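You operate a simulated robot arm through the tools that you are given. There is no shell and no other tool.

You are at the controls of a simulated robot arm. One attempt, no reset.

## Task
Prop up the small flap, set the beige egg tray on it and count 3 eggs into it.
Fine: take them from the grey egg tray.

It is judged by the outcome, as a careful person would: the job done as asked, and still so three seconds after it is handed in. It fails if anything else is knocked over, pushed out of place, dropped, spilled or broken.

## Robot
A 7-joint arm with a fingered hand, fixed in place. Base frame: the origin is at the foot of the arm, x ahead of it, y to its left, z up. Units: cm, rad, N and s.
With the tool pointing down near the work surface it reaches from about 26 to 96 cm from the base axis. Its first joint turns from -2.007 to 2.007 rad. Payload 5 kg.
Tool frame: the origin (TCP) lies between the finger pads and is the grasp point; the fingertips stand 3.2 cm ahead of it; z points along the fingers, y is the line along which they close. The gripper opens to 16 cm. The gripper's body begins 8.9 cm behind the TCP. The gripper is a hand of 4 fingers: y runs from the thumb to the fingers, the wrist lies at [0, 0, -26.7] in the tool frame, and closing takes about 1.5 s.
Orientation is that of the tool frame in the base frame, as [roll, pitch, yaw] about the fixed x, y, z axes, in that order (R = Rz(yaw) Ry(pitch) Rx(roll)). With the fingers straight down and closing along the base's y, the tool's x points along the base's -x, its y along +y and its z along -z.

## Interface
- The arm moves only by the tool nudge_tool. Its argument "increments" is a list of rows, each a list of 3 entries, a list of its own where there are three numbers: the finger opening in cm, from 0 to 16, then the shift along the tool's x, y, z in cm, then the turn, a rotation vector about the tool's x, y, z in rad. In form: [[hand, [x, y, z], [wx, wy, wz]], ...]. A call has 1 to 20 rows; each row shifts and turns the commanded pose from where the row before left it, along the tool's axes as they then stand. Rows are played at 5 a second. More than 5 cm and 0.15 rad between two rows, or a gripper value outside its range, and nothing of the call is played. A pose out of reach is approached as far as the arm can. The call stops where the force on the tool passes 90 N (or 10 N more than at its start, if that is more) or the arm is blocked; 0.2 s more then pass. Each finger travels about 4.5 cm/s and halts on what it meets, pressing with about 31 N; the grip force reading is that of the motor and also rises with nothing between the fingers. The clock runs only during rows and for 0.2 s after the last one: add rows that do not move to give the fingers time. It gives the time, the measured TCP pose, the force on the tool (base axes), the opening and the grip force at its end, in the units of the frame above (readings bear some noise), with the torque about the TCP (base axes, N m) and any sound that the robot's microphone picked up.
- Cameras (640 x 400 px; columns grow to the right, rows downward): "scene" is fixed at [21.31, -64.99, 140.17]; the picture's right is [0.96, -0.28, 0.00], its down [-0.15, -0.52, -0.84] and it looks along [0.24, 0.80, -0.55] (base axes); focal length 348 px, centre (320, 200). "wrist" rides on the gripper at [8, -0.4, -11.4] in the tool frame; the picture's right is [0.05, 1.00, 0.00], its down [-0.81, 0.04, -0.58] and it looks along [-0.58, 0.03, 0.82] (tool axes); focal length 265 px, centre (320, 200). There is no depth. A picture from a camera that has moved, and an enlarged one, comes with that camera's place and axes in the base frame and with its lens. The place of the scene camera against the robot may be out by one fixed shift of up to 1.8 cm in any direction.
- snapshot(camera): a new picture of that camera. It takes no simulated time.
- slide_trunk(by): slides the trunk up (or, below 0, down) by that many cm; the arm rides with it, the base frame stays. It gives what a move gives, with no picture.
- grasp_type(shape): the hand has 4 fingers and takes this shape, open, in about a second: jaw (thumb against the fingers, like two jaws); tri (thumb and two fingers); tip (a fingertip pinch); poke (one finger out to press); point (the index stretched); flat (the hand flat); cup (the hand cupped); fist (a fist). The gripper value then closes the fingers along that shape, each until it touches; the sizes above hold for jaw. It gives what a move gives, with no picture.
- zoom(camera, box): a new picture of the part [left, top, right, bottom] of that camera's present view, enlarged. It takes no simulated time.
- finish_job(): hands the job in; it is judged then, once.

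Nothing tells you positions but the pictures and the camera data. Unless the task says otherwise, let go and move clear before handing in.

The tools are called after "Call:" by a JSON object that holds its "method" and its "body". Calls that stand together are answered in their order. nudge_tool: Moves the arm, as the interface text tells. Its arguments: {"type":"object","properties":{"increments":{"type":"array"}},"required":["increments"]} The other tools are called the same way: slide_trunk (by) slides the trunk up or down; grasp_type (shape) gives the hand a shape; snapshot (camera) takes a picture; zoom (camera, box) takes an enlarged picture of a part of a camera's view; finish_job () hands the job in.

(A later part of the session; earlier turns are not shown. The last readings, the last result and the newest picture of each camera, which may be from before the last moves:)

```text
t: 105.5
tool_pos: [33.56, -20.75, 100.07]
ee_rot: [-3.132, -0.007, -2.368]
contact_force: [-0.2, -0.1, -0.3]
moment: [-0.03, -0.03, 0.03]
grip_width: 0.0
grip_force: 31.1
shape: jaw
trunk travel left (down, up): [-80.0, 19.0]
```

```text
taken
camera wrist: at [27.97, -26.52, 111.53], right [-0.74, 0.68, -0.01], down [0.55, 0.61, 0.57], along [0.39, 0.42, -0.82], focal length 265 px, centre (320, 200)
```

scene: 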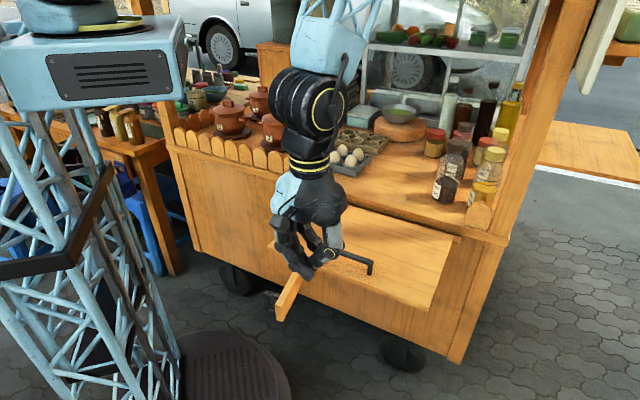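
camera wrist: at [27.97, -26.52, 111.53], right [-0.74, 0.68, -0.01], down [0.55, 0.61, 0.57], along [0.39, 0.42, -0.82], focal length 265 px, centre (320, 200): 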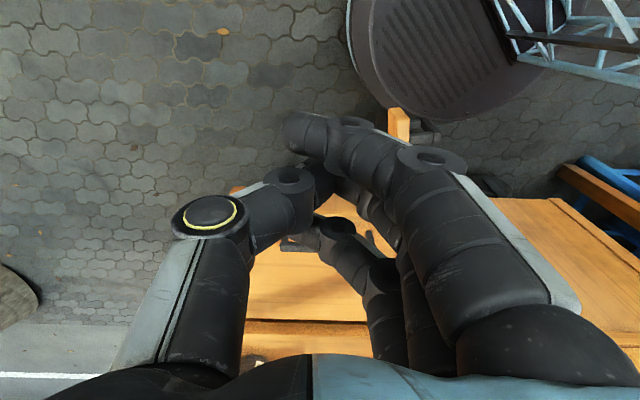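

The support bar sticks out squarely under the level flap. Now I'll move over the trays with the hand open to locate them from above.

Call:
{"method": "nudge_tool", "body": {"increments": [[4, [-4.1, 2.13, -0.9], [0, 0, 0]], [8, [-4.1, 2.13, -0.9], [0, 0, 0]], [12, [-4.1, 2.13, -0.9], [0, 0, 0]], [16, [-4.1, 2.13, -0.9], [0, 0, 0]], [16, [-4.1, 2.13, -0.9], [0, 0, 0]], [16, [-4.1, 2.13, -0.9], [0, 0, 0]], [16, [-4.1, 2.13, -0.9], [0, 0, 0]], [16, [-4.1, 2.13, -0.9], [0, 0, 0]], [16, [-4.1, 2.13, -0.9], [0, 0, 0]], [16, [-4.1, 2.13, -0.9], [0, 0, 0]], [16, [0, 0, 0], [0, 0, 0]]]}}

Call:
{"method": "snapshot", "body": {"camera": "wrist"}}

Call:
{"method": "snapshot", "body": {"camera": "scene"}}

```text
t: 107.9
tool_pos: [47.51, 22.86, 108.91]
ee_rot: [-3.133, -0.005, -2.368]
contact_force: [-0.1, -0.1, -0.1]
moment: [0.01, 0.06, 0.01]
grip_width: 15.97
grip_force: 0.0
shape: jaw
trunk travel left (down, up): [-80.0, 19.0]
```

```text
taken
camera wrist: at [41.97, 17.2, 120.38], right [-0.73, 0.68, -0.01], down [0.55, 0.61, 0.57], along [0.39, 0.42, -0.82], focal length 265 px, centre (320, 200)
```

wrist: 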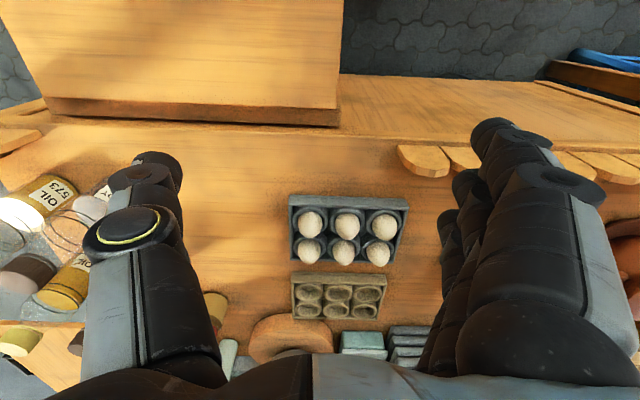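

```text
taken
```

scene: 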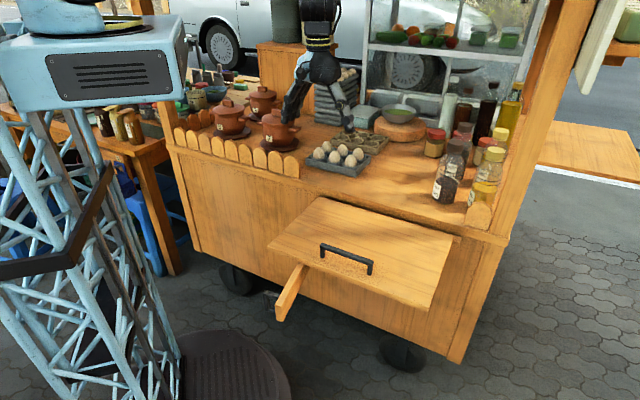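

Call:
{"method": "zoom", "body": {"camera": "wrist", "box": [270, 180, 430, 330]}}

Call:
{"method": "zoom", "body": {"camera": "scene", "box": [250, 180, 490, 340]}}

Call:
{"method": "zoom", "body": {"camera": "scene", "box": [295, 115, 405, 190]}}

```text
2.67 times, centred on (350, 255) of wrist
camera zoom: at [41.97, 17.2, 120.38], right [-0.73, 0.68, -0.01], down [0.55, 0.61, 0.57], along [0.39, 0.42, -0.82], focal length 708 px, centre (240, 53)
```

zoom: 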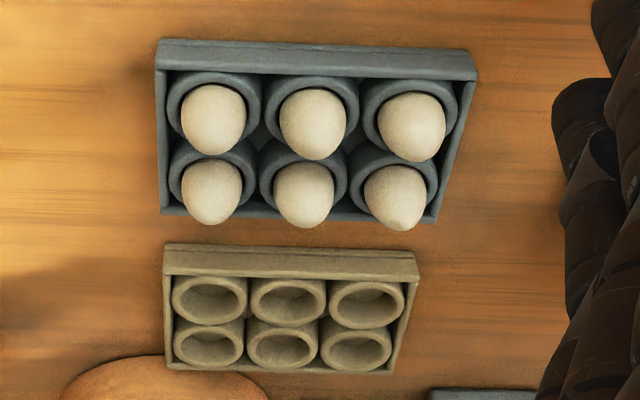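

```text
2.50 times, centred on (370, 260) of scene
camera zoom: at [21.31, -64.99, 140.17], right [0.96, -0.28, 0.0], down [-0.15, -0.52, -0.84], along [0.24, 0.8, -0.55], focal length 871 px, centre (195, 50)
```

zoom: 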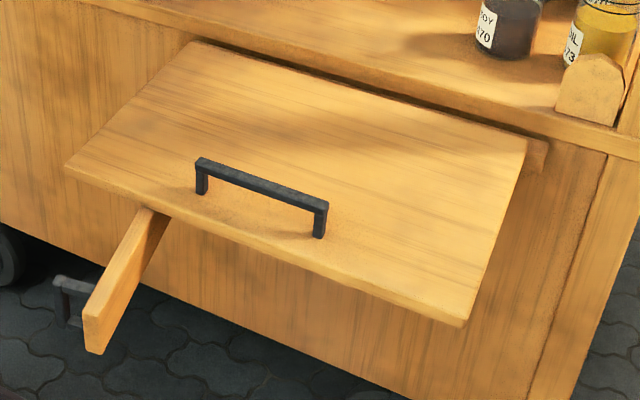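

```text
5.33 times, centred on (350, 152) of scene
camera zoom: at [21.31, -64.99, 140.17], right [0.96, -0.28, 0.0], down [-0.15, -0.52, -0.84], along [0.24, 0.8, -0.55], focal length 1859 px, centre (160, 453)
```

zoom: 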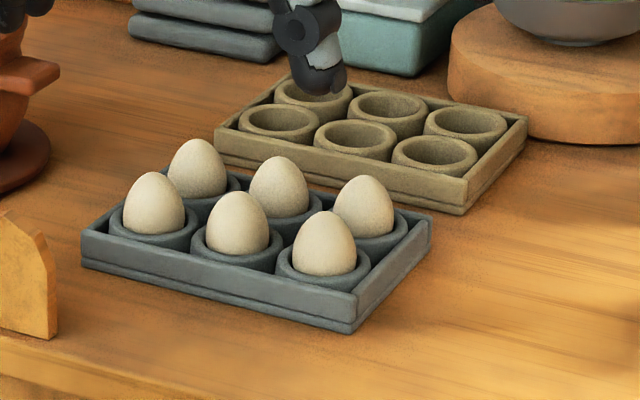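

Call:
{"method": "nudge_tool", "body": {"increments": [[16, [4, 0, 2], [0, 0, 0]], [16, [4, 0, 2], [0, 0, 0]], [16, [4, 0, 2], [0, 0, 0]], [16, [4, 0, 2], [0, 0, 0]], [16, [0, 0, 0], [0, 0, 0]]]}}

Call:
{"method": "snapshot", "body": {"camera": "wrist"}}

Call:
{"method": "zoom", "body": {"camera": "wrist", "box": [270, 220, 430, 370]}}

```text
t: 109.1
tool_pos: [36.33, 11.7, 100.93]
ee_rot: [-3.132, -0.006, -2.367]
contact_force: [-0.4, -0.4, -0.5]
moment: [-0.03, 0.0, -0.03]
grip_width: 15.99
grip_force: 0.0
shape: jaw
trunk travel left (down, up): [-80.0, 19.0]
```

```text
taken
camera wrist: at [30.83, 6.05, 112.27], right [-0.74, 0.68, -0.01], down [0.55, 0.61, 0.57], along [0.39, 0.42, -0.82], focal length 265 px, centre (320, 200)
```

wrist: 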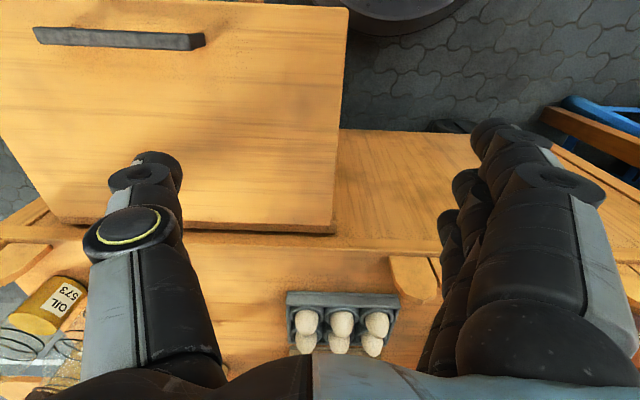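

```text
2.67 times, centred on (350, 295) of wrist
camera zoom: at [30.83, 6.05, 112.27], right [-0.74, 0.68, -0.01], down [0.55, 0.61, 0.57], along [0.39, 0.42, -0.82], focal length 708 px, centre (240, -53)
```

zoom: 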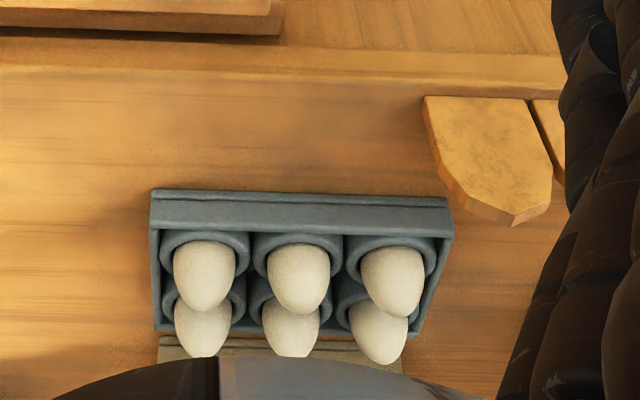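

The table top is at z≈81.8. The grey tray spans p 68–81, q 1–22, and the beige tray spans p 88–101, q 1–22. I need to see the clearance behind the beige tray, so I'll look from further in.

Call:
{"method": "nudge_tool", "body": {"increments": [[16, [-4, 0.5, -1.5], [0, 0, 0]], [16, [-4, 0.5, -1.5], [0, 0, 0]], [16, [-4, 0.5, -1.5], [0, 0, 0]], [16, [-4, 0.5, -1.5], [0, 0, 0]], [16, [-4, 0.5, -1.5], [0, 0, 0]], [16, [-4, 0.5, -1.5], [0, 0, 0]], [16, [-4, 0.5, -1.5], [0, 0, 0]], [16, [-4, 0.5, -1.5], [0, 0, 0]], [16, [-4, 0.5, 0], [0, 0, 0]], [16, [0, 0, 0], [0, 0, 0]]]}}

Call:
{"method": "snapshot", "body": {"camera": "wrist"}}

Call:
{"method": "snapshot", "body": {"camera": "scene"}}

```text
t: 111.3
tool_pos: [58.99, 40.39, 112.5]
ee_rot: [-3.132, -0.005, -2.367]
contact_force: [-1.5, -0.5, -0.2]
moment: [0.01, -0.05, 0.02]
grip_width: 15.98
grip_force: 0.0
shape: jaw
trunk travel left (down, up): [-80.0, 19.0]
```

```text
taken
camera wrist: at [53.45, 34.68, 123.92], right [-0.74, 0.68, -0.01], down [0.55, 0.61, 0.57], along [0.39, 0.42, -0.82], focal length 265 px, centre (320, 200)
```

wrist: 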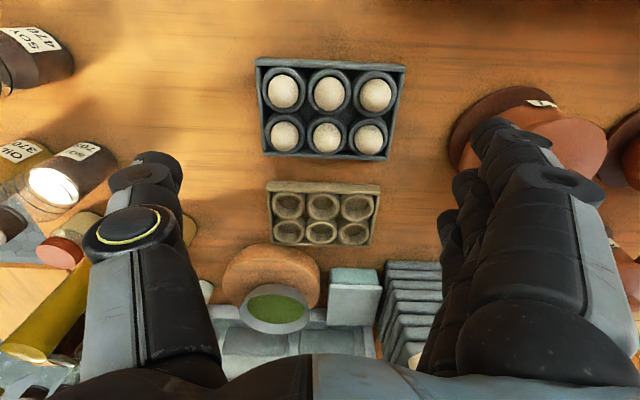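

```text
taken
```

scene: 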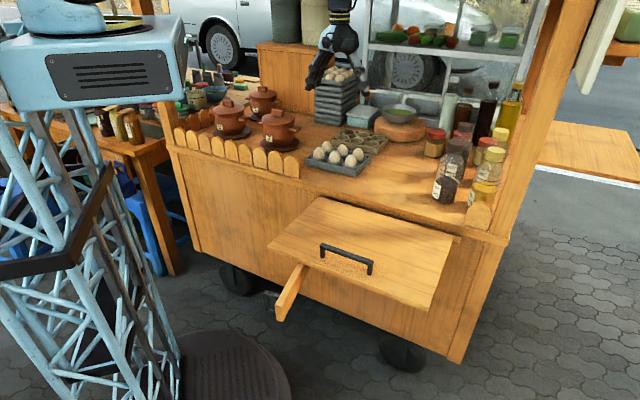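

Call:
{"method": "zoom", "body": {"camera": "wrist", "box": [230, 170, 410, 310]}}

Call:
{"method": "zoom", "body": {"camera": "wrist", "box": [240, 40, 420, 180]}}

```text
2.86 times, centred on (320, 240) of wrist
camera zoom: at [53.45, 34.68, 123.92], right [-0.74, 0.68, -0.01], down [0.55, 0.61, 0.57], along [0.39, 0.42, -0.82], focal length 758 px, centre (320, 86)
```

zoom: 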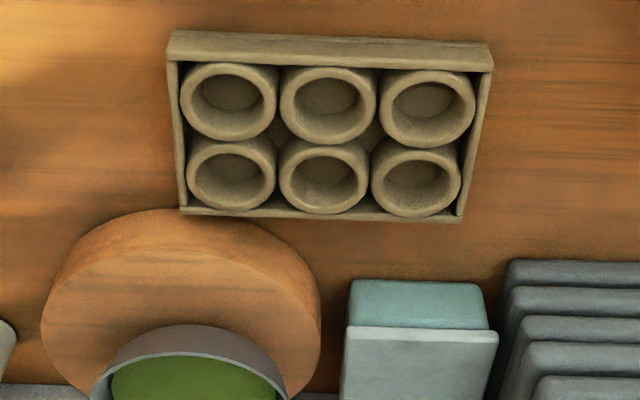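

```text
2.86 times, centred on (330, 110) of wrist
camera zoom: at [53.45, 34.68, 123.92], right [-0.74, 0.68, -0.01], down [0.55, 0.61, 0.57], along [0.39, 0.42, -0.82], focal length 758 px, centre (291, 457)
```

zoom: 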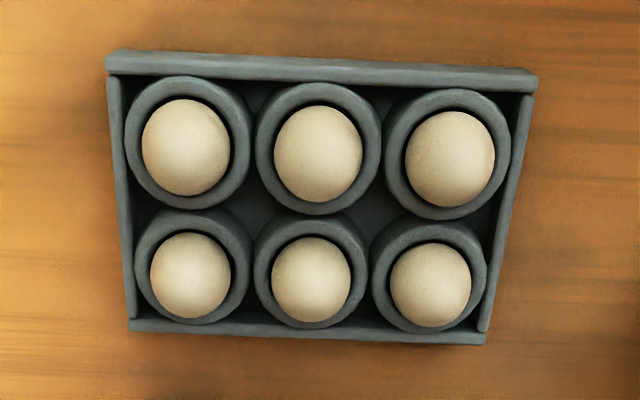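

The beige tray's centre is at about p=94.5, q=11.8. Behind it only the round board is close, on the right, and the area left of q≈14 is free. I'll turn the hand so it closes across the tray's 12.8 cm width and extend over it while high up.

Call:
{"method": "nudge_tool", "body": {"increments": [[16, [0, 0, 0], [0, 0, 0.1428]], [16, [0, 0, 0], [0, 0, 0.1428]], [16, [0, 0, 0], [0, 0, 0.1428]], [16, [0, 0, 0], [0, 0, 0.1428]], [16, [0, 0, 0], [0, 0, 0.1428]], [16, [0, 0, 0], [0, 0, 0.1428]], [16, [0, 0, 0], [0, 0, 0.1428]], [16, [0, 0, 0], [0, 0, 0.1428]], [16, [0, 0, 0], [0, 0, 0.1428]], [16, [0, 0, 0], [0, 0, 0.1428]], [16, [0, 0, 0], [0, 0, 0.1428]], [16, [0, 0, 0], [0, 0, 0]]]}}

Call:
{"method": "snapshot", "body": {"camera": "scene"}}

Call:
{"method": "snapshot", "body": {"camera": "wrist"}}

```text
t: 113.9
tool_pos: [59.0, 40.54, 112.6]
ee_rot: [-3.136, 0.008, 2.344]
contact_force: [-0.5, -0.8, -0.1]
moment: [0.02, -0.02, 0.0]
grip_width: 15.98
grip_force: 0.1
shape: jaw
trunk travel left (down, up): [-80.0, 19.0]
```

```text
taken
```

scene: 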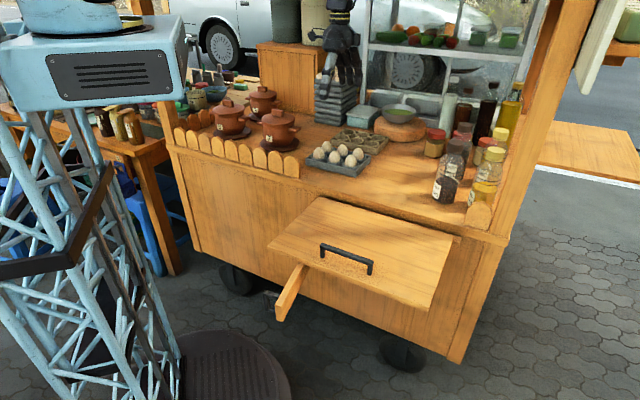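

```text
taken
camera wrist: at [53.06, 46.12, 123.91], right [0.68, 0.73, -0.01], down [0.6, -0.55, 0.58], along [0.43, -0.4, -0.81], focal length 265 px, centre (320, 200)
```

wrist: 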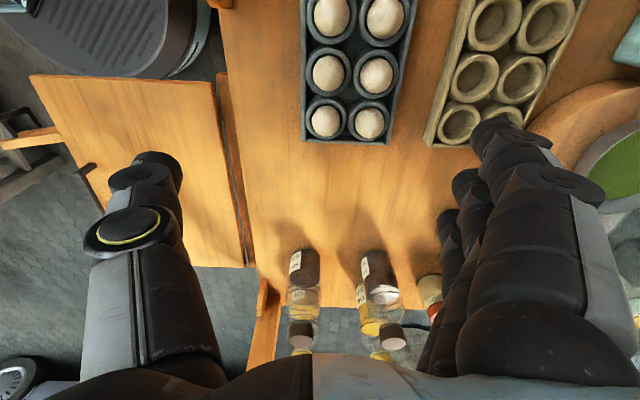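

Call:
{"method": "nudge_tool", "body": {"increments": [[16, [0.59, 4.02, 0], [0, 0.004, -0.006]], [16, [0.59, 4.02, 0], [0, 0.004, -0.006]], [16, [0.59, 4.02, 0], [0, 0, 0]], [16, [0.59, 4.02, 0], [0, 0, 0]], [16, [0.59, 4.02, 0], [0, 0, 0]], [16, [0.59, 4.02, 0], [0, 0, 0]], [16, [0, 0, 0], [0, 0, 0]]]}}

Call:
{"method": "snapshot", "body": {"camera": "scene"}}

Call:
{"method": "snapshot", "body": {"camera": "wrist"}}

```text
t: 115.5
tool_pos: [73.63, 60.13, 112.46]
ee_rot: [-3.135, 0.0, 2.358]
contact_force: [-0.3, 0.0, -0.5]
moment: [0.05, 0.0, 0.02]
grip_width: 15.99
grip_force: 0.1
shape: jaw
trunk travel left (down, up): [-80.0, 19.0]
```

```text
taken
```

scene: 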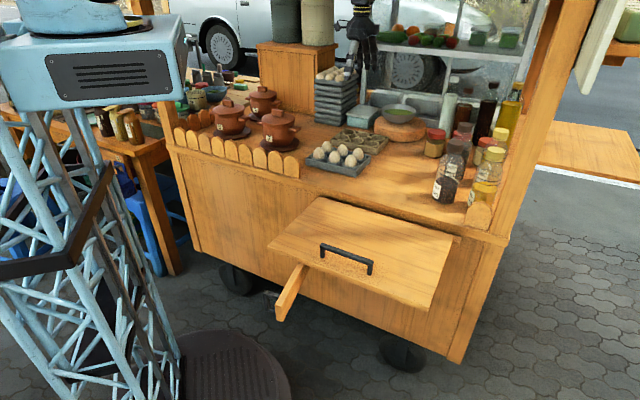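

```text
taken
camera wrist: at [67.65, 65.65, 123.84], right [0.67, 0.74, -0.01], down [0.61, -0.54, 0.58], along [0.43, -0.39, -0.82], focal length 265 px, centre (320, 200)
```

wrist: 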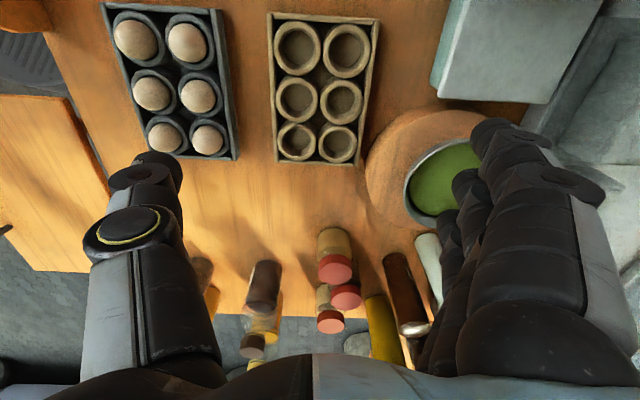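

The hand is centred over the beige tray. I'll lower by the trunk so the arm keeps its extended posture, and check just above the tray.

Call:
{"method": "slide_trunk", "body": {"by": -23}}

Call:
{"method": "snapshot", "body": {"camera": "wrist"}}

Call:
{"method": "snapshot", "body": {"camera": "scene"}}

```text
t: 117.9
tool_pos: [73.68, 60.09, 89.45]
ee_rot: [-3.134, 0.0, 2.357]
contact_force: [-0.1, 0.3, 0.7]
moment: [-0.02, 0.05, 0.01]
grip_width: 15.98
grip_force: 0.1
shape: jaw
trunk travel left (down, up): [-57.0, 42.0]
```

```text
taken
camera wrist: at [67.68, 65.71, 100.75], right [0.67, 0.74, -0.01], down [0.61, -0.54, 0.58], along [0.43, -0.39, -0.82], focal length 265 px, centre (320, 200)
```

wrist: 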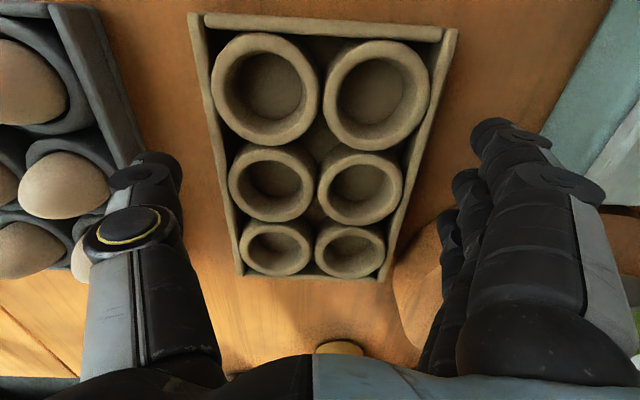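

```text
taken
```

scene: 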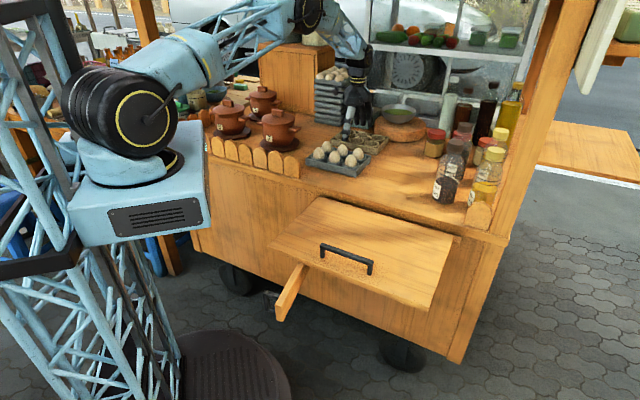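

Call:
{"method": "slide_trunk", "body": {"by": -3.8}}

Call:
{"method": "snapshot", "body": {"camera": "wrist"}}

```text
t: 118.7
tool_pos: [73.64, 60.19, 85.63]
ee_rot: [-3.136, 0.0, 2.358]
contact_force: [-0.6, -0.7, 0.6]
moment: [-0.01, -0.02, 0.01]
grip_width: 15.99
grip_force: 0.1
shape: jaw
trunk travel left (down, up): [-53.2, 45.8]
```

```text
taken
camera wrist: at [67.67, 65.7, 96.97], right [0.67, 0.74, -0.01], down [0.61, -0.54, 0.58], along [0.43, -0.39, -0.82], focal length 265 px, centre (320, 200)
```

wrist: 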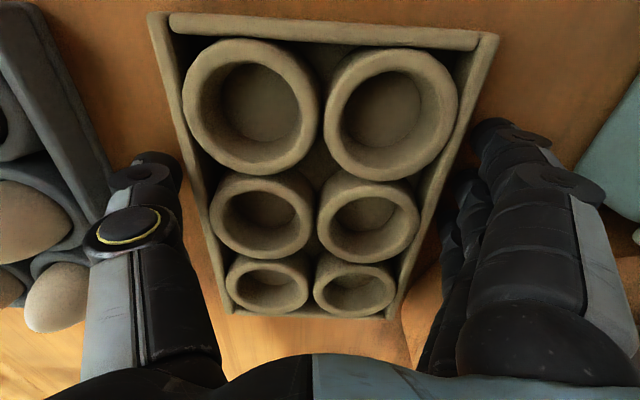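

Call:
{"method": "nudge_tool", "body": {"increments": [[15, [0, 0, 0], [0, 0, 0]], [14, [0, 0, 0], [0, 0, 0]], [13, [0, 0, 0], [0, 0, 0]], [12, [0, 0, 0], [0, 0, 0]], [11, [0, 0, 0], [0, 0, 0]], [10, [0, 0, 0], [0, 0, 0]], [10, [0, 0, 0], [0, 0, 0]], [10, [0, 0, 0], [0, 0, 0]]]}}

Call:
{"method": "snapshot", "body": {"camera": "wrist"}}

```text
t: 120.5
tool_pos: [73.63, 60.29, 85.61]
ee_rot: [-3.132, 0.001, 2.357]
contact_force: [0.5, -0.2, -0.1]
moment: [0.02, 0.02, 0.0]
grip_width: 13.5
grip_force: 31.0
shape: jaw
trunk travel left (down, up): [-53.2, 45.8]
```

```text
taken
camera wrist: at [67.68, 65.72, 96.93], right [0.67, 0.74, -0.01], down [0.61, -0.54, 0.58], along [0.43, -0.39, -0.82], focal length 265 px, centre (320, 200)
```

wrist: 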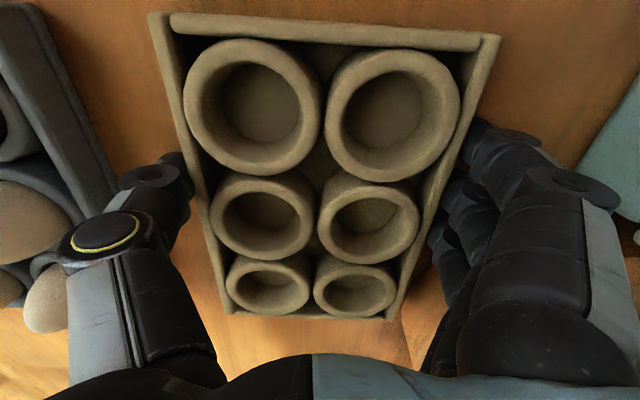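

The tray is gripped at 13.5 cm. I'll lift slightly with the trunk and check.

Call:
{"method": "slide_trunk", "body": {"by": 3}}

Call:
{"method": "snapshot", "body": {"camera": "wrist"}}

Call:
{"method": "zoom", "body": {"camera": "scene", "box": [290, 60, 450, 190]}}

```text
t: 121.3
tool_pos: [73.77, 60.19, 88.53]
ee_rot: [-3.135, -0.001, 2.357]
contact_force: [0.4, 0.5, -0.6]
moment: [0.04, -0.01, -0.02]
grip_width: 13.54
grip_force: 30.5
shape: jaw
trunk travel left (down, up): [-56.2, 42.8]
```

```text
taken
camera wrist: at [67.69, 65.72, 99.89], right [0.67, 0.74, -0.01], down [0.61, -0.54, 0.58], along [0.43, -0.39, -0.82], focal length 265 px, centre (320, 200)
```

wrist: 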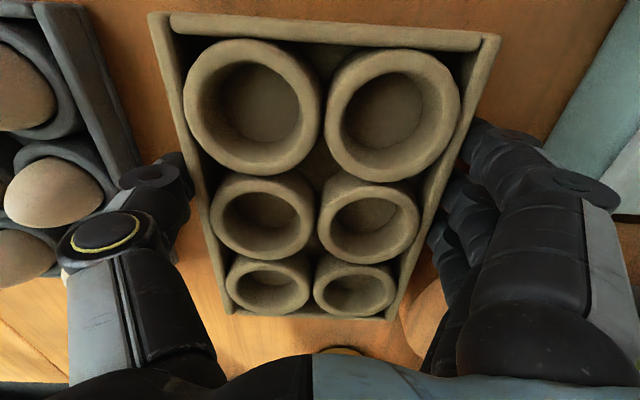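

```text
3.08 times, centred on (370, 125) of scene
camera zoom: at [21.31, -64.99, 140.17], right [0.96, -0.28, 0.0], down [-0.15, -0.52, -0.84], along [0.24, 0.8, -0.55], focal length 1072 px, centre (166, 431)
```

zoom: 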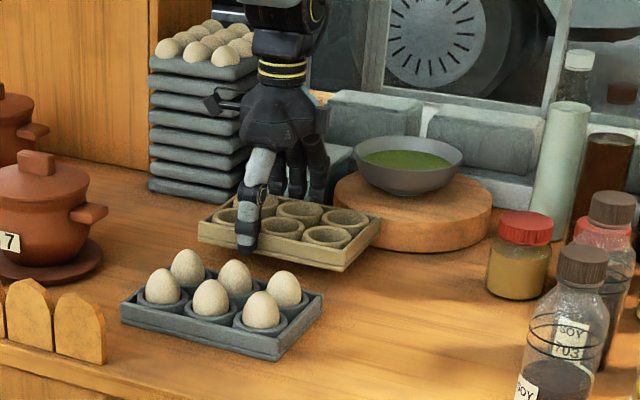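

The tray lifts level. I'll raise it well above the eggs and carry it over the flap.

Call:
{"method": "slide_trunk", "body": {"by": 20}}

Call:
{"method": "nudge_tool", "body": {"increments": [[10, [-2.03, -4.475, 0], [0, 0, 0]], [10, [-2.03, -4.475, 0], [0, 0, 0]], [10, [-2.03, -4.475, 0], [0, 0, 0]], [10, [-2.03, -4.475, 0], [0, 0, 0]], [10, [-2.03, -4.475, 0], [0, 0, 0]], [10, [-2.03, -4.475, 0], [0, 0, 0]], [10, [-2.03, -4.475, 0], [0, 0, 0]], [10, [-2.03, -4.475, 0], [0, 0, 0]], [10, [-2.03, -4.475, 0], [0, 0, 0]], [10, [-2.03, -4.475, 0], [0, 0, 0]], [10, [-2.03, -4.475, 0], [0, 0, 0]], [10, [-2.03, -4.475, 0], [0, 0, 0]], [10, [0, 0, 0], [0, 0, 0]]]}}

Call:
{"method": "snapshot", "body": {"camera": "scene"}}

Call:
{"method": "snapshot", "body": {"camera": "wrist"}}

```text
t: 123.5
tool_pos: [73.62, 60.3, 108.62]
ee_rot: [-3.135, -0.001, 2.358]
contact_force: [0.2, -1.1, -1.0]
moment: [0.05, 0.03, -0.01]
grip_width: 13.58
grip_force: 30.9
shape: jaw
trunk travel left (down, up): [-76.2, 22.8]
```

```text
t: 126.3
tool_pos: [52.83, 5.2, 109.1]
ee_rot: [-3.136, 0.001, 2.359]
contact_force: [0.0, 0.4, -0.6]
moment: [0.0, 0.04, 0.03]
grip_width: 13.54
grip_force: 30.8
shape: jaw
trunk travel left (down, up): [-76.2, 22.8]
```

```text
taken
```

scene: 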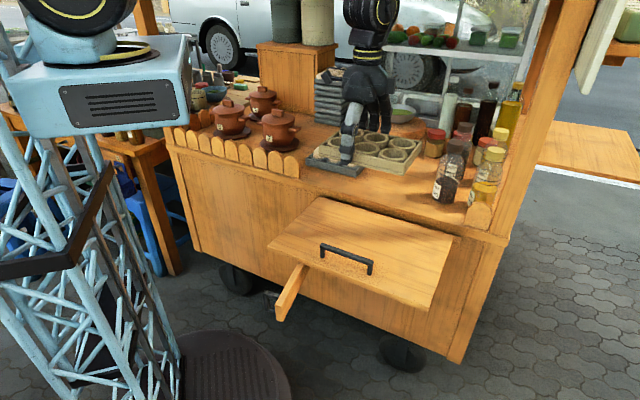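

```text
taken
camera wrist: at [46.81, 10.78, 120.41], right [0.67, 0.74, -0.01], down [0.61, -0.54, 0.58], along [0.43, -0.39, -0.82], focal length 265 px, centre (320, 200)
```

wrist: 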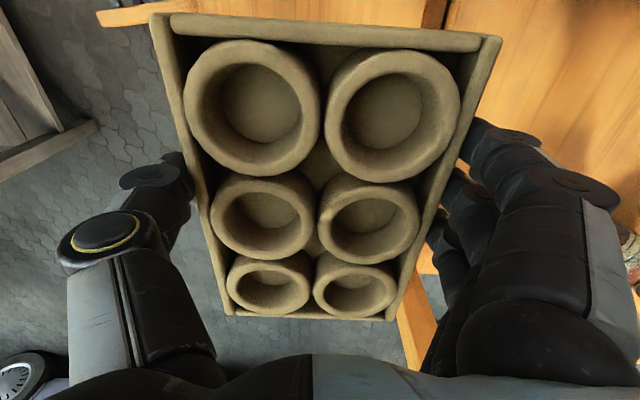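

Call:
{"method": "nudge_tool", "body": {"increments": [[10, [0, 0, 4], [0, 0, 0]], [10, [0, 0, 4], [0, 0, 0]], [10, [0, 0, 4], [0, 0, 0]], [10, [0, 0, 4], [0, 0, 0]], [10, [0, 0, 3], [0, 0, 0]], [10, [0, 0, 2], [0, 0, 0]], [10, [0, 0, 0], [0, 0, 0]]]}}

Call:
{"method": "snapshot", "body": {"camera": "scene"}}

Call:
{"method": "snapshot", "body": {"camera": "wrist"}}

Call:
{"method": "zoom", "body": {"camera": "scene", "box": [260, 150, 480, 320]}}

```text
t: 127.9
tool_pos: [52.62, 4.8, 87.99]
ee_rot: [-3.135, 0.002, 2.357]
contact_force: [-0.6, 0.8, -0.8]
moment: [0.01, 0.0, -0.01]
grip_width: 13.55
grip_force: 31.0
shape: jaw
trunk travel left (down, up): [-76.2, 22.8]
```

```text
taken
```

scene: 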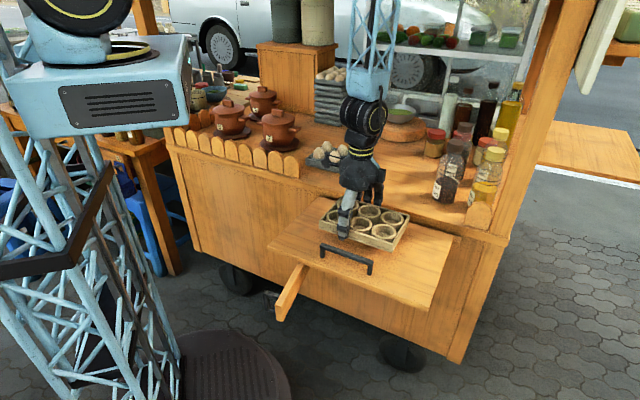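

```text
taken
camera wrist: at [46.68, 10.4, 99.43], right [0.67, 0.74, -0.01], down [0.61, -0.54, 0.58], along [0.43, -0.39, -0.82], focal length 265 px, centre (320, 200)
```

wrist: 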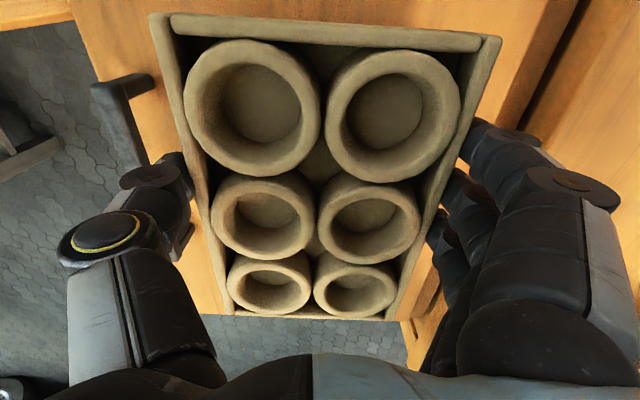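

```text
2.35 times, centred on (370, 235) of scene
camera zoom: at [21.31, -64.99, 140.17], right [0.96, -0.28, 0.0], down [-0.15, -0.52, -0.84], along [0.24, 0.8, -0.55], focal length 820 px, centre (202, 118)
```

zoom: 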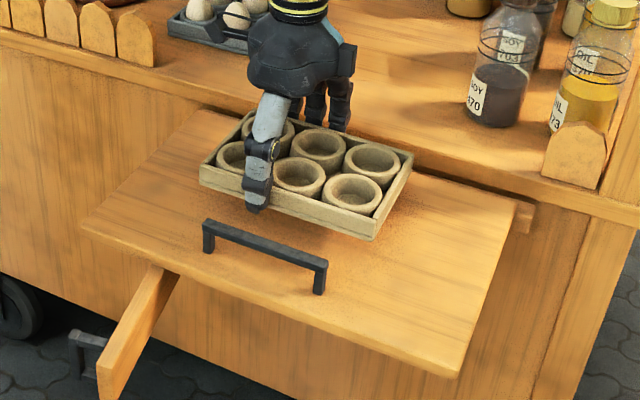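

Call:
{"method": "nudge_tool", "body": {"increments": [[10, [0, 1.0, 1.2], [0, 0, 0]], [10, [0, 0, 1.0], [0, 0, 0]], [10, [0, 0, 0.8], [0, 0, 0]], [10, [0, 0, 0], [0, 0, 0]]]}}

Call:
{"method": "zoom", "body": {"camera": "scene", "box": [310, 180, 430, 270]}}

```text
t: 128.9
tool_pos: [53.52, 5.61, 85.02]
ee_rot: [-3.135, 0.001, 2.359]
contact_force: [-0.8, 0.0, -1.0]
moment: [0.01, 0.01, -0.01]
grip_width: 13.53
grip_force: 30.4
shape: jaw
trunk travel left (down, up): [-76.2, 22.8]
```

```text
4.44 times, centred on (370, 225) of scene
camera zoom: at [21.31, -64.99, 140.17], right [0.96, -0.28, 0.0], down [-0.15, -0.52, -0.84], along [0.24, 0.8, -0.55], focal length 1549 px, centre (98, 89)
```

zoom: 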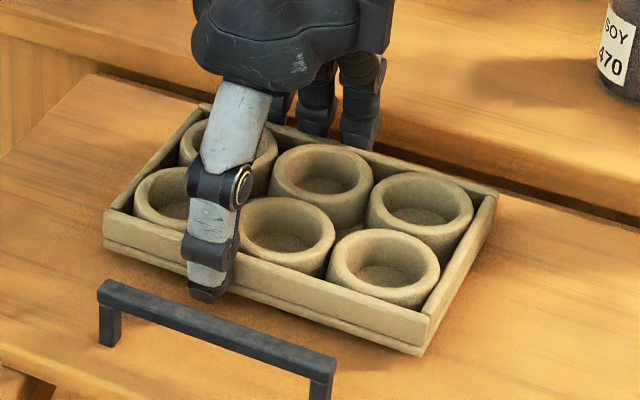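

Call:
{"method": "nudge_tool", "body": {"increments": [[10, [0, 0, 0.35], [0, 0, 0]], [10, [0, 0, 0.35], [0, 0, 0]], [10, [0, 0, 0], [0, 0, 0]]]}}

```text
t: 129.7
tool_pos: [53.56, 5.61, 84.22]
ee_rot: [-3.134, -0.001, 2.358]
contact_force: [-0.1, -0.7, -0.6]
moment: [0.03, 0.02, 0.04]
grip_width: 13.52
grip_force: 31.0
shape: jaw
trunk travel left (down, up): [-76.2, 22.8]
```

Call:
{"method": "nudge_tool", "body": {"increments": [[10, [0, 0, 0.3], [0, 0, 0]], [10, [0, 0, 0], [0, 0, 0]]]}}

Call:
{"method": "zoom", "body": {"camera": "scene", "box": [310, 180, 430, 270]}}

```text
t: 130.3
tool_pos: [53.54, 5.61, 83.99]
ee_rot: [-3.136, 0.0, 2.357]
contact_force: [-0.8, 0.1, 6.8]
moment: [0.32, -0.38, -0.03]
grip_width: 13.52
grip_force: 31.0
shape: jaw
trunk travel left (down, up): [-76.2, 22.8]
```

```text
4.44 times, centred on (370, 225) of scene
camera zoom: at [21.31, -64.99, 140.17], right [0.96, -0.28, 0.0], down [-0.15, -0.52, -0.84], along [0.24, 0.8, -0.55], focal length 1549 px, centre (98, 89)
```

zoom: 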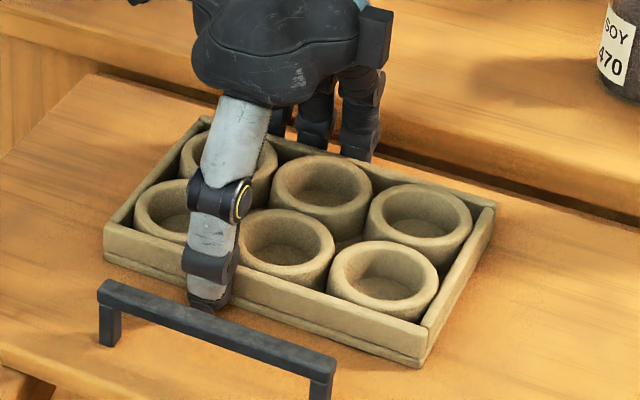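

The tray touches the flap (6.8 N). I'll open the hand slowly and rise clear.

Call:
{"method": "nudge_tool", "body": {"increments": [[13.8, [0, 0, 0], [0, 0, 0]], [14.4, [0, 0, 0], [0, 0, 0]], [15.2, [0, 0, 0], [0, 0, 0]], [16, [0, 0, 0], [0, 0, 0]], [16, [0, 0, 0], [0, 0, 0]], [16, [0, 0, 0], [0, 0, 0]], [16, [0, 0, -1.5], [0, 0, 0]], [16, [0, 0, -3], [0, 0, 0]], [16, [0, 0, -4], [0, 0, 0]], [16, [0, 0, -4], [0, 0, 0]], [16, [0, 0, -4], [0, 0, 0]], [16, [0, 0, -4], [0, 0, 0]], [16, [0, 0, 0], [0, 0, 0]]]}}

Call:
{"method": "snapshot", "body": {"camera": "scene"}}

Call:
{"method": "snapshot", "body": {"camera": "wrist"}}

Call:
{"method": "zoom", "body": {"camera": "scene", "box": [260, 150, 480, 320]}}

```text
t: 133.1
tool_pos: [53.43, 6.02, 104.17]
ee_rot: [-3.134, -0.001, 2.358]
contact_force: [0.1, 0.3, -0.5]
moment: [0.0, -0.01, -0.05]
grip_width: 15.98
grip_force: 0.0
shape: jaw
trunk travel left (down, up): [-76.2, 22.8]
```

```text
taken
```

scene: 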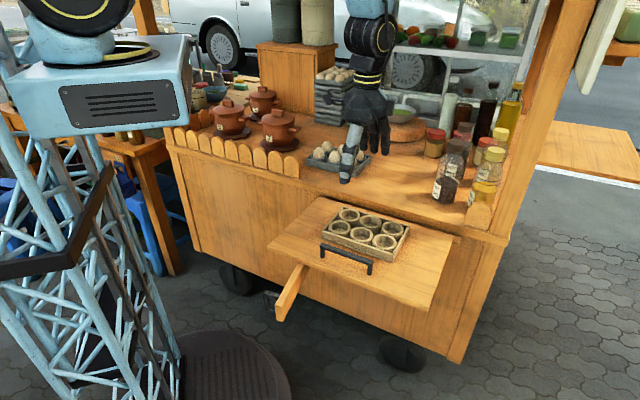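

```text
taken
camera wrist: at [47.44, 11.49, 115.48], right [0.67, 0.74, -0.01], down [0.61, -0.54, 0.58], along [0.43, -0.39, -0.82], focal length 265 px, centre (320, 200)
```

wrist: 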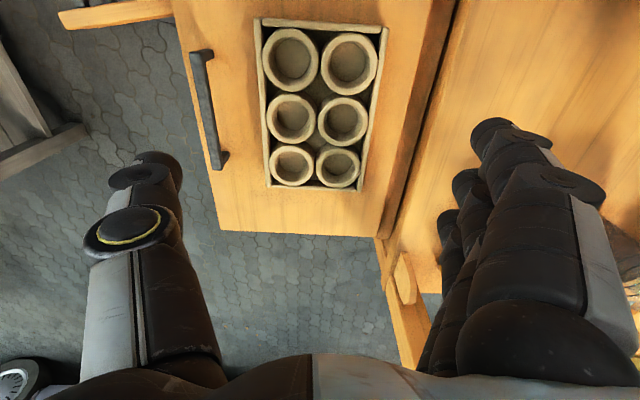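

```text
2.35 times, centred on (370, 235) of scene
camera zoom: at [21.31, -64.99, 140.17], right [0.96, -0.28, 0.0], down [-0.15, -0.52, -0.84], along [0.24, 0.8, -0.55], focal length 820 px, centre (202, 118)
```

zoom: 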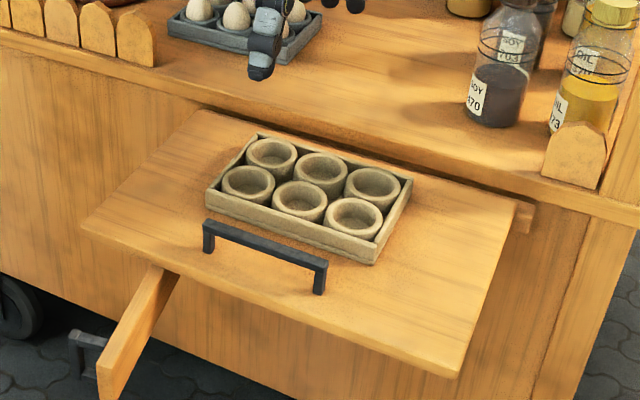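

Call:
{"method": "zoom", "body": {"camera": "wrist", "box": [240, 10, 400, 200]}}

```text
2.11 times, centred on (320, 105) of wrist
camera zoom: at [47.44, 11.49, 115.48], right [0.67, 0.74, -0.01], down [0.61, -0.54, 0.58], along [0.43, -0.39, -0.82], focal length 559 px, centre (320, 400)
```

zoom: 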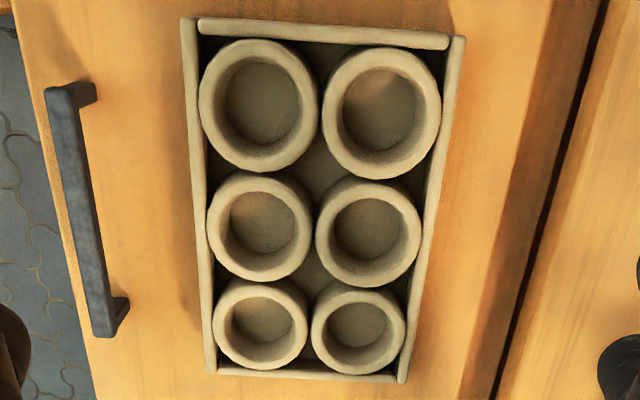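

The beige tray is on the flap with cups at p≈38.7/44.8 and q≈29.8/36.0/42.1. For the eggs I want a slim grasp, so I'll check the fingertip-pinch shape in the air.

Call:
{"method": "grasp_type", "body": {"shape": "tip"}}

Call:
{"method": "snapshot", "body": {"camera": "wrist"}}

Call:
{"method": "snapshot", "body": {"camera": "scene"}}

```text
t: 134.0
tool_pos: [53.34, 6.01, 104.16]
ee_rot: [-3.135, 0.001, 2.357]
contact_force: [0.0, -0.3, -0.1]
moment: [-0.02, -0.03, 0.03]
grip_width: 15.97
grip_force: 0.0
shape: tip
trunk travel left (down, up): [-76.2, 22.8]
```

```text
taken
camera wrist: at [47.39, 11.48, 115.48], right [0.67, 0.74, -0.01], down [0.61, -0.54, 0.58], along [0.43, -0.39, -0.82], focal length 265 px, centre (320, 200)
```

wrist: 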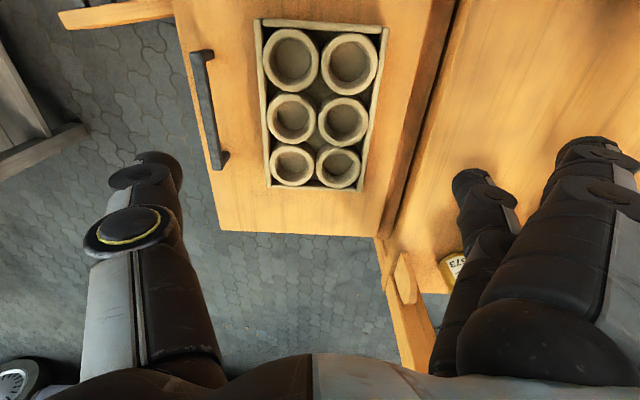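

```text
taken
```

scene: 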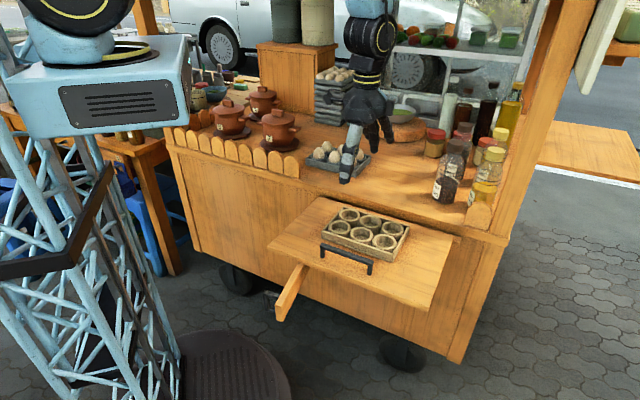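

Call:
{"method": "nudge_tool", "body": {"increments": [[12, [0, 0, 0], [0, 0, 0]], [8, [0, 0, 0], [0, 0, 0]], [5, [0, 0, 0], [0, 0, 0]], [5, [0, 0, 0], [0, 0, 0]], [5, [0, 0, 0], [0, 0, 0]], [5, [0, 0, 0], [0, 0, 0]]]}}

Call:
{"method": "snapshot", "body": {"camera": "wrist"}}

Call:
{"method": "zoom", "body": {"camera": "scene", "box": [300, 60, 440, 200]}}

```text
t: 135.4
tool_pos: [53.38, 6.05, 104.06]
ee_rot: [-3.135, 0.001, 2.357]
contact_force: [0.2, 0.5, 0.6]
moment: [0.03, 0.0, -0.02]
grip_width: 5.04
grip_force: 0.1
shape: tip
trunk travel left (down, up): [-76.2, 22.8]
```

```text
taken
camera wrist: at [47.4, 11.48, 115.48], right [0.67, 0.74, -0.01], down [0.61, -0.54, 0.58], along [0.43, -0.39, -0.82], focal length 265 px, centre (320, 200)
```

wrist: 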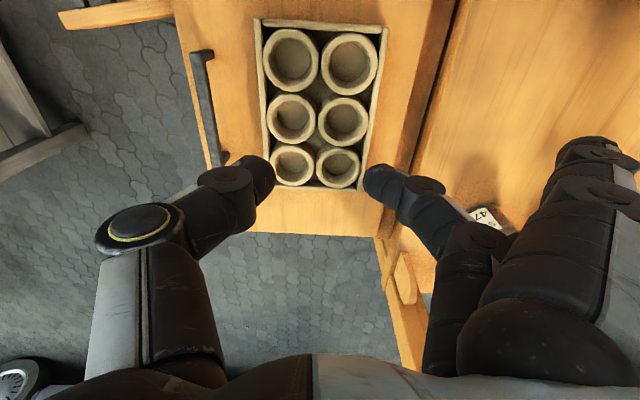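

```text
2.86 times, centred on (370, 130) of scene
camera zoom: at [21.31, -64.99, 140.17], right [0.96, -0.28, 0.0], down [-0.15, -0.52, -0.84], along [0.24, 0.8, -0.55], focal length 996 px, centre (177, 400)
```

zoom: 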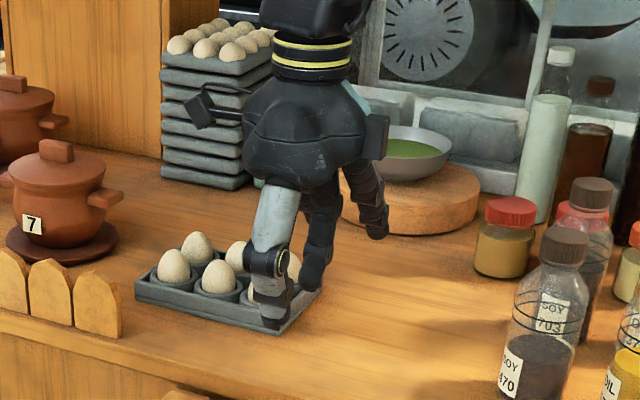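

In the pinch shape only the thumb and one finger oppose at the tool centre, which suits picking from between eggs. I'll turn to the diagonal orientation and go over the near-right egg to measure it closely.

Call:
{"method": "nudge_tool", "body": {"increments": [[8, [0, 0, 0], [0, 0, -0.131]], [8, [0, 0, 0], [0, 0, -0.131]], [8, [0, 0, 0], [0, 0, -0.131]], [8, [0, 0, 0], [0, 0, -0.131]], [8, [0, 0, 0], [0, 0, -0.131]], [8, [0, 0, 0], [0, 0, -0.131]], [8, [-1.43, 4.47, 0], [0, 0, 0]], [8, [-1.43, 4.47, 0], [0, 0, 0]], [8, [-1.43, 4.47, 0], [0, 0, 0]], [8, [-1.43, 4.47, 0], [0, 0, 0]], [8, [-1.43, 4.47, 0], [0, 0, 0]], [8, [-1.43, 4.47, 0], [0, 0, 0]], [8, [-1.43, 4.47, 0], [0, 0, 0]], [8, [0, 0, 0], [0, 0, 0]]]}}

Call:
{"method": "snapshot", "body": {"camera": "wrist"}}

Call:
{"method": "snapshot", "body": {"camera": "scene"}}

```text
t: 138.4
tool_pos: [63.28, 37.04, 104.19]
ee_rot: [-3.137, -0.005, -3.141]
contact_force: [0.1, -0.6, 0.0]
moment: [0.07, 0.02, 0.0]
grip_width: 7.93
grip_force: 0.0
shape: tip
trunk travel left (down, up): [-76.2, 22.8]
```

```text
taken
camera wrist: at [55.29, 36.63, 115.62], right [-0.05, 1.0, 0.0], down [0.82, 0.05, 0.57], along [0.57, 0.03, -0.82], focal length 265 px, centre (320, 200)
```

wrist: 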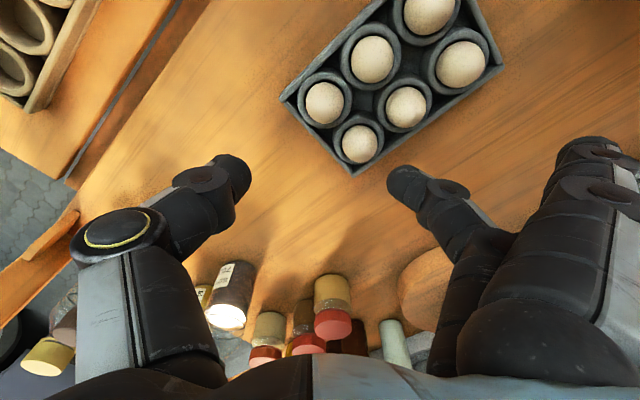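

```text
taken
```

scene: 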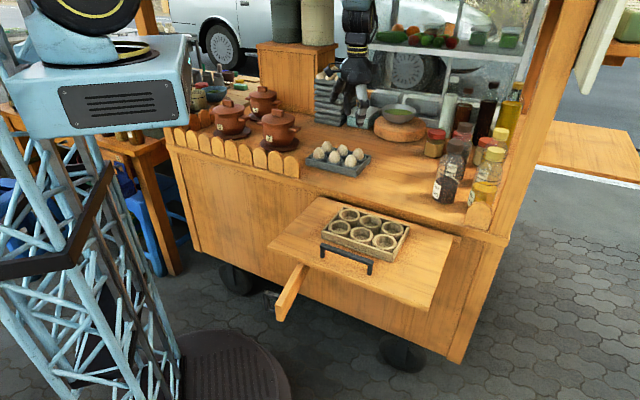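

Eggs are at p≈71.1 and 77.1 with q≈18, 12 and 6. The splayed fingers must hang outside the tray, so I'll take the far-row eggs: far-left first in this orientation, then far-right, then the middle. I'm moving over the far-left egg.

Call:
{"method": "nudge_tool", "body": {"increments": [[8, [1.13, 3.35, 1.75], [0, 0, 0]], [8, [1.13, 3.35, 1.75], [0, 0, 0]], [8, [1.13, 3.35, 1.75], [0, 0, 0]], [8, [1.13, 3.35, 1.75], [0, 0, 0]], [7, [0, 0, 0], [0, 0, 0]], [7, [0, 0, 0], [0, 0, 0]]]}}

Call:
{"method": "snapshot", "body": {"camera": "wrist"}}

Call:
{"method": "zoom", "body": {"camera": "scene", "box": [280, 60, 420, 190]}}

```text
t: 139.8
tool_pos: [58.87, 50.72, 97.15]
ee_rot: [-3.136, -0.007, -3.139]
contact_force: [-0.6, 0.1, 0.6]
moment: [-0.02, -0.03, -0.03]
grip_width: 7.09
grip_force: 0.1
shape: tip
trunk travel left (down, up): [-76.2, 22.8]
```

```text
taken
camera wrist: at [50.8, 50.39, 108.6], right [-0.05, 1.0, 0.0], down [0.82, 0.05, 0.57], along [0.57, 0.03, -0.82], focal length 265 px, centre (320, 200)
```

wrist: 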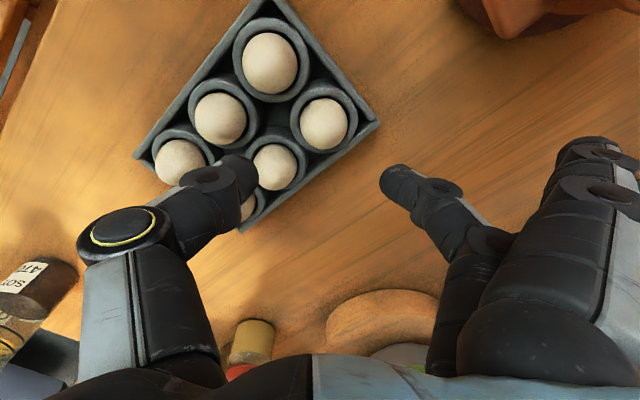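

```text
3.08 times, centred on (350, 125) of scene
camera zoom: at [21.31, -64.99, 140.17], right [0.96, -0.28, 0.0], down [-0.15, -0.52, -0.84], along [0.24, 0.8, -0.55], focal length 1072 px, centre (228, 431)
```

zoom: 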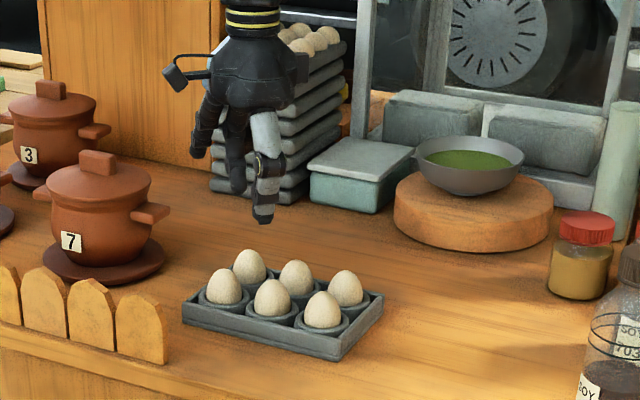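

Call:
{"method": "nudge_tool", "body": {"increments": [[7, [0, 0.33, 2.0], [0, 0, 0]], [7, [0, 0, 2.0], [0, 0, 0]], [7, [0, 0, 1.6], [0, 0, 0]], [7, [0, 0, 1.4], [0, 0, 0]], [7, [0, 0, 0], [0, 0, 0]]]}}

Call:
{"method": "snapshot", "body": {"camera": "wrist"}}

Call:
{"method": "zoom", "body": {"camera": "scene", "box": [290, 90, 400, 190]}}

```text
t: 141.0
tool_pos: [58.89, 50.86, 90.25]
ee_rot: [-3.138, -0.004, -3.141]
contact_force: [-0.3, 0.0, 0.0]
moment: [-0.01, 0.04, 0.01]
grip_width: 7.09
grip_force: 0.0
shape: tip
trunk travel left (down, up): [-76.2, 22.8]
```

```text
taken
camera wrist: at [50.84, 50.45, 101.6], right [-0.05, 1.0, 0.0], down [0.82, 0.05, 0.57], along [0.57, 0.03, -0.82], focal length 265 px, centre (320, 200)
```

wrist: 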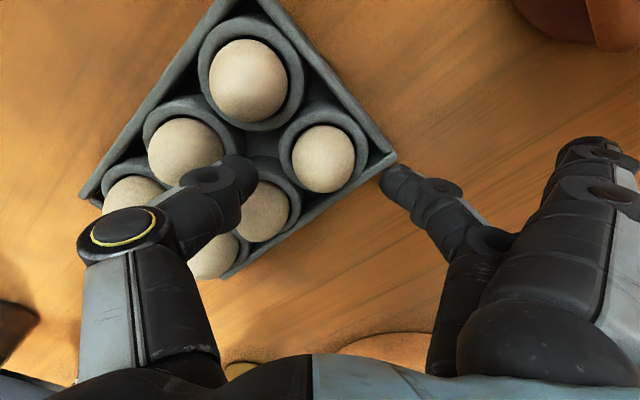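

```text
4.00 times, centred on (345, 140) of scene
camera zoom: at [21.31, -64.99, 140.17], right [0.96, -0.28, 0.0], down [-0.15, -0.52, -0.84], along [0.24, 0.8, -0.55], focal length 1394 px, centre (220, 440)
```

zoom: 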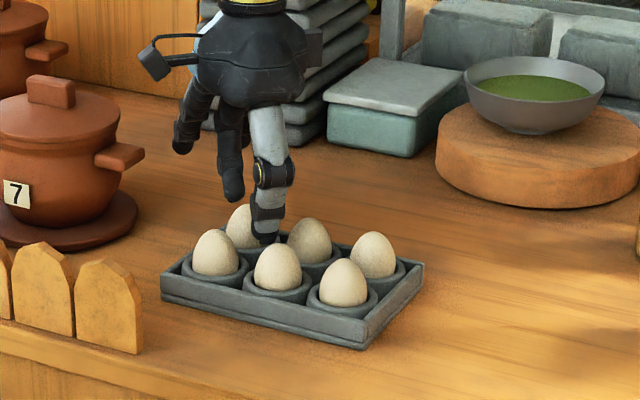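

Call:
{"method": "nudge_tool", "body": {"increments": [[7, [0, 0.25, 0.8], [0, 0, 0]], [6.5, [0, 0, 0.8], [0, 0, 0]], [6, [0, 0, 0], [0, 0, 0]]]}}

Call:
{"method": "snapshot", "body": {"camera": "wrist"}}

Call:
{"method": "zoom", "body": {"camera": "scene", "box": [310, 110, 380, 170]}}

```text
t: 141.8
tool_pos: [58.84, 51.06, 88.54]
ee_rot: [-3.136, -0.003, -3.138]
contact_force: [-0.1, -0.4, 0.2]
moment: [-0.01, 0.0, 0.02]
grip_width: 6.09
grip_force: 0.1
shape: tip
trunk travel left (down, up): [-76.2, 22.8]
```

```text
taken
camera wrist: at [50.85, 50.66, 99.94], right [-0.05, 1.0, 0.0], down [0.82, 0.05, 0.57], along [0.57, 0.03, -0.82], focal length 265 px, centre (320, 200)
```

wrist: 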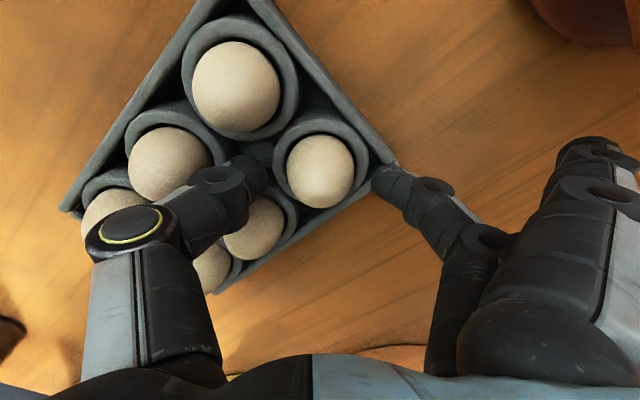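

```text
6.67 times, centred on (345, 140) of scene
camera zoom: at [21.31, -64.99, 140.17], right [0.96, -0.28, 0.0], down [-0.15, -0.52, -0.84], along [0.24, 0.8, -0.55], focal length 2323 px, centre (153, 600)
```

zoom: 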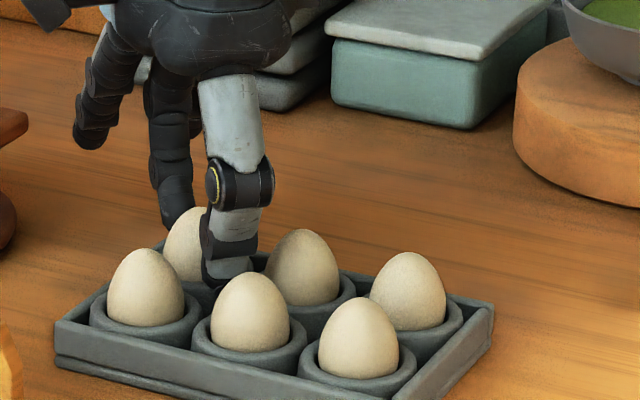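

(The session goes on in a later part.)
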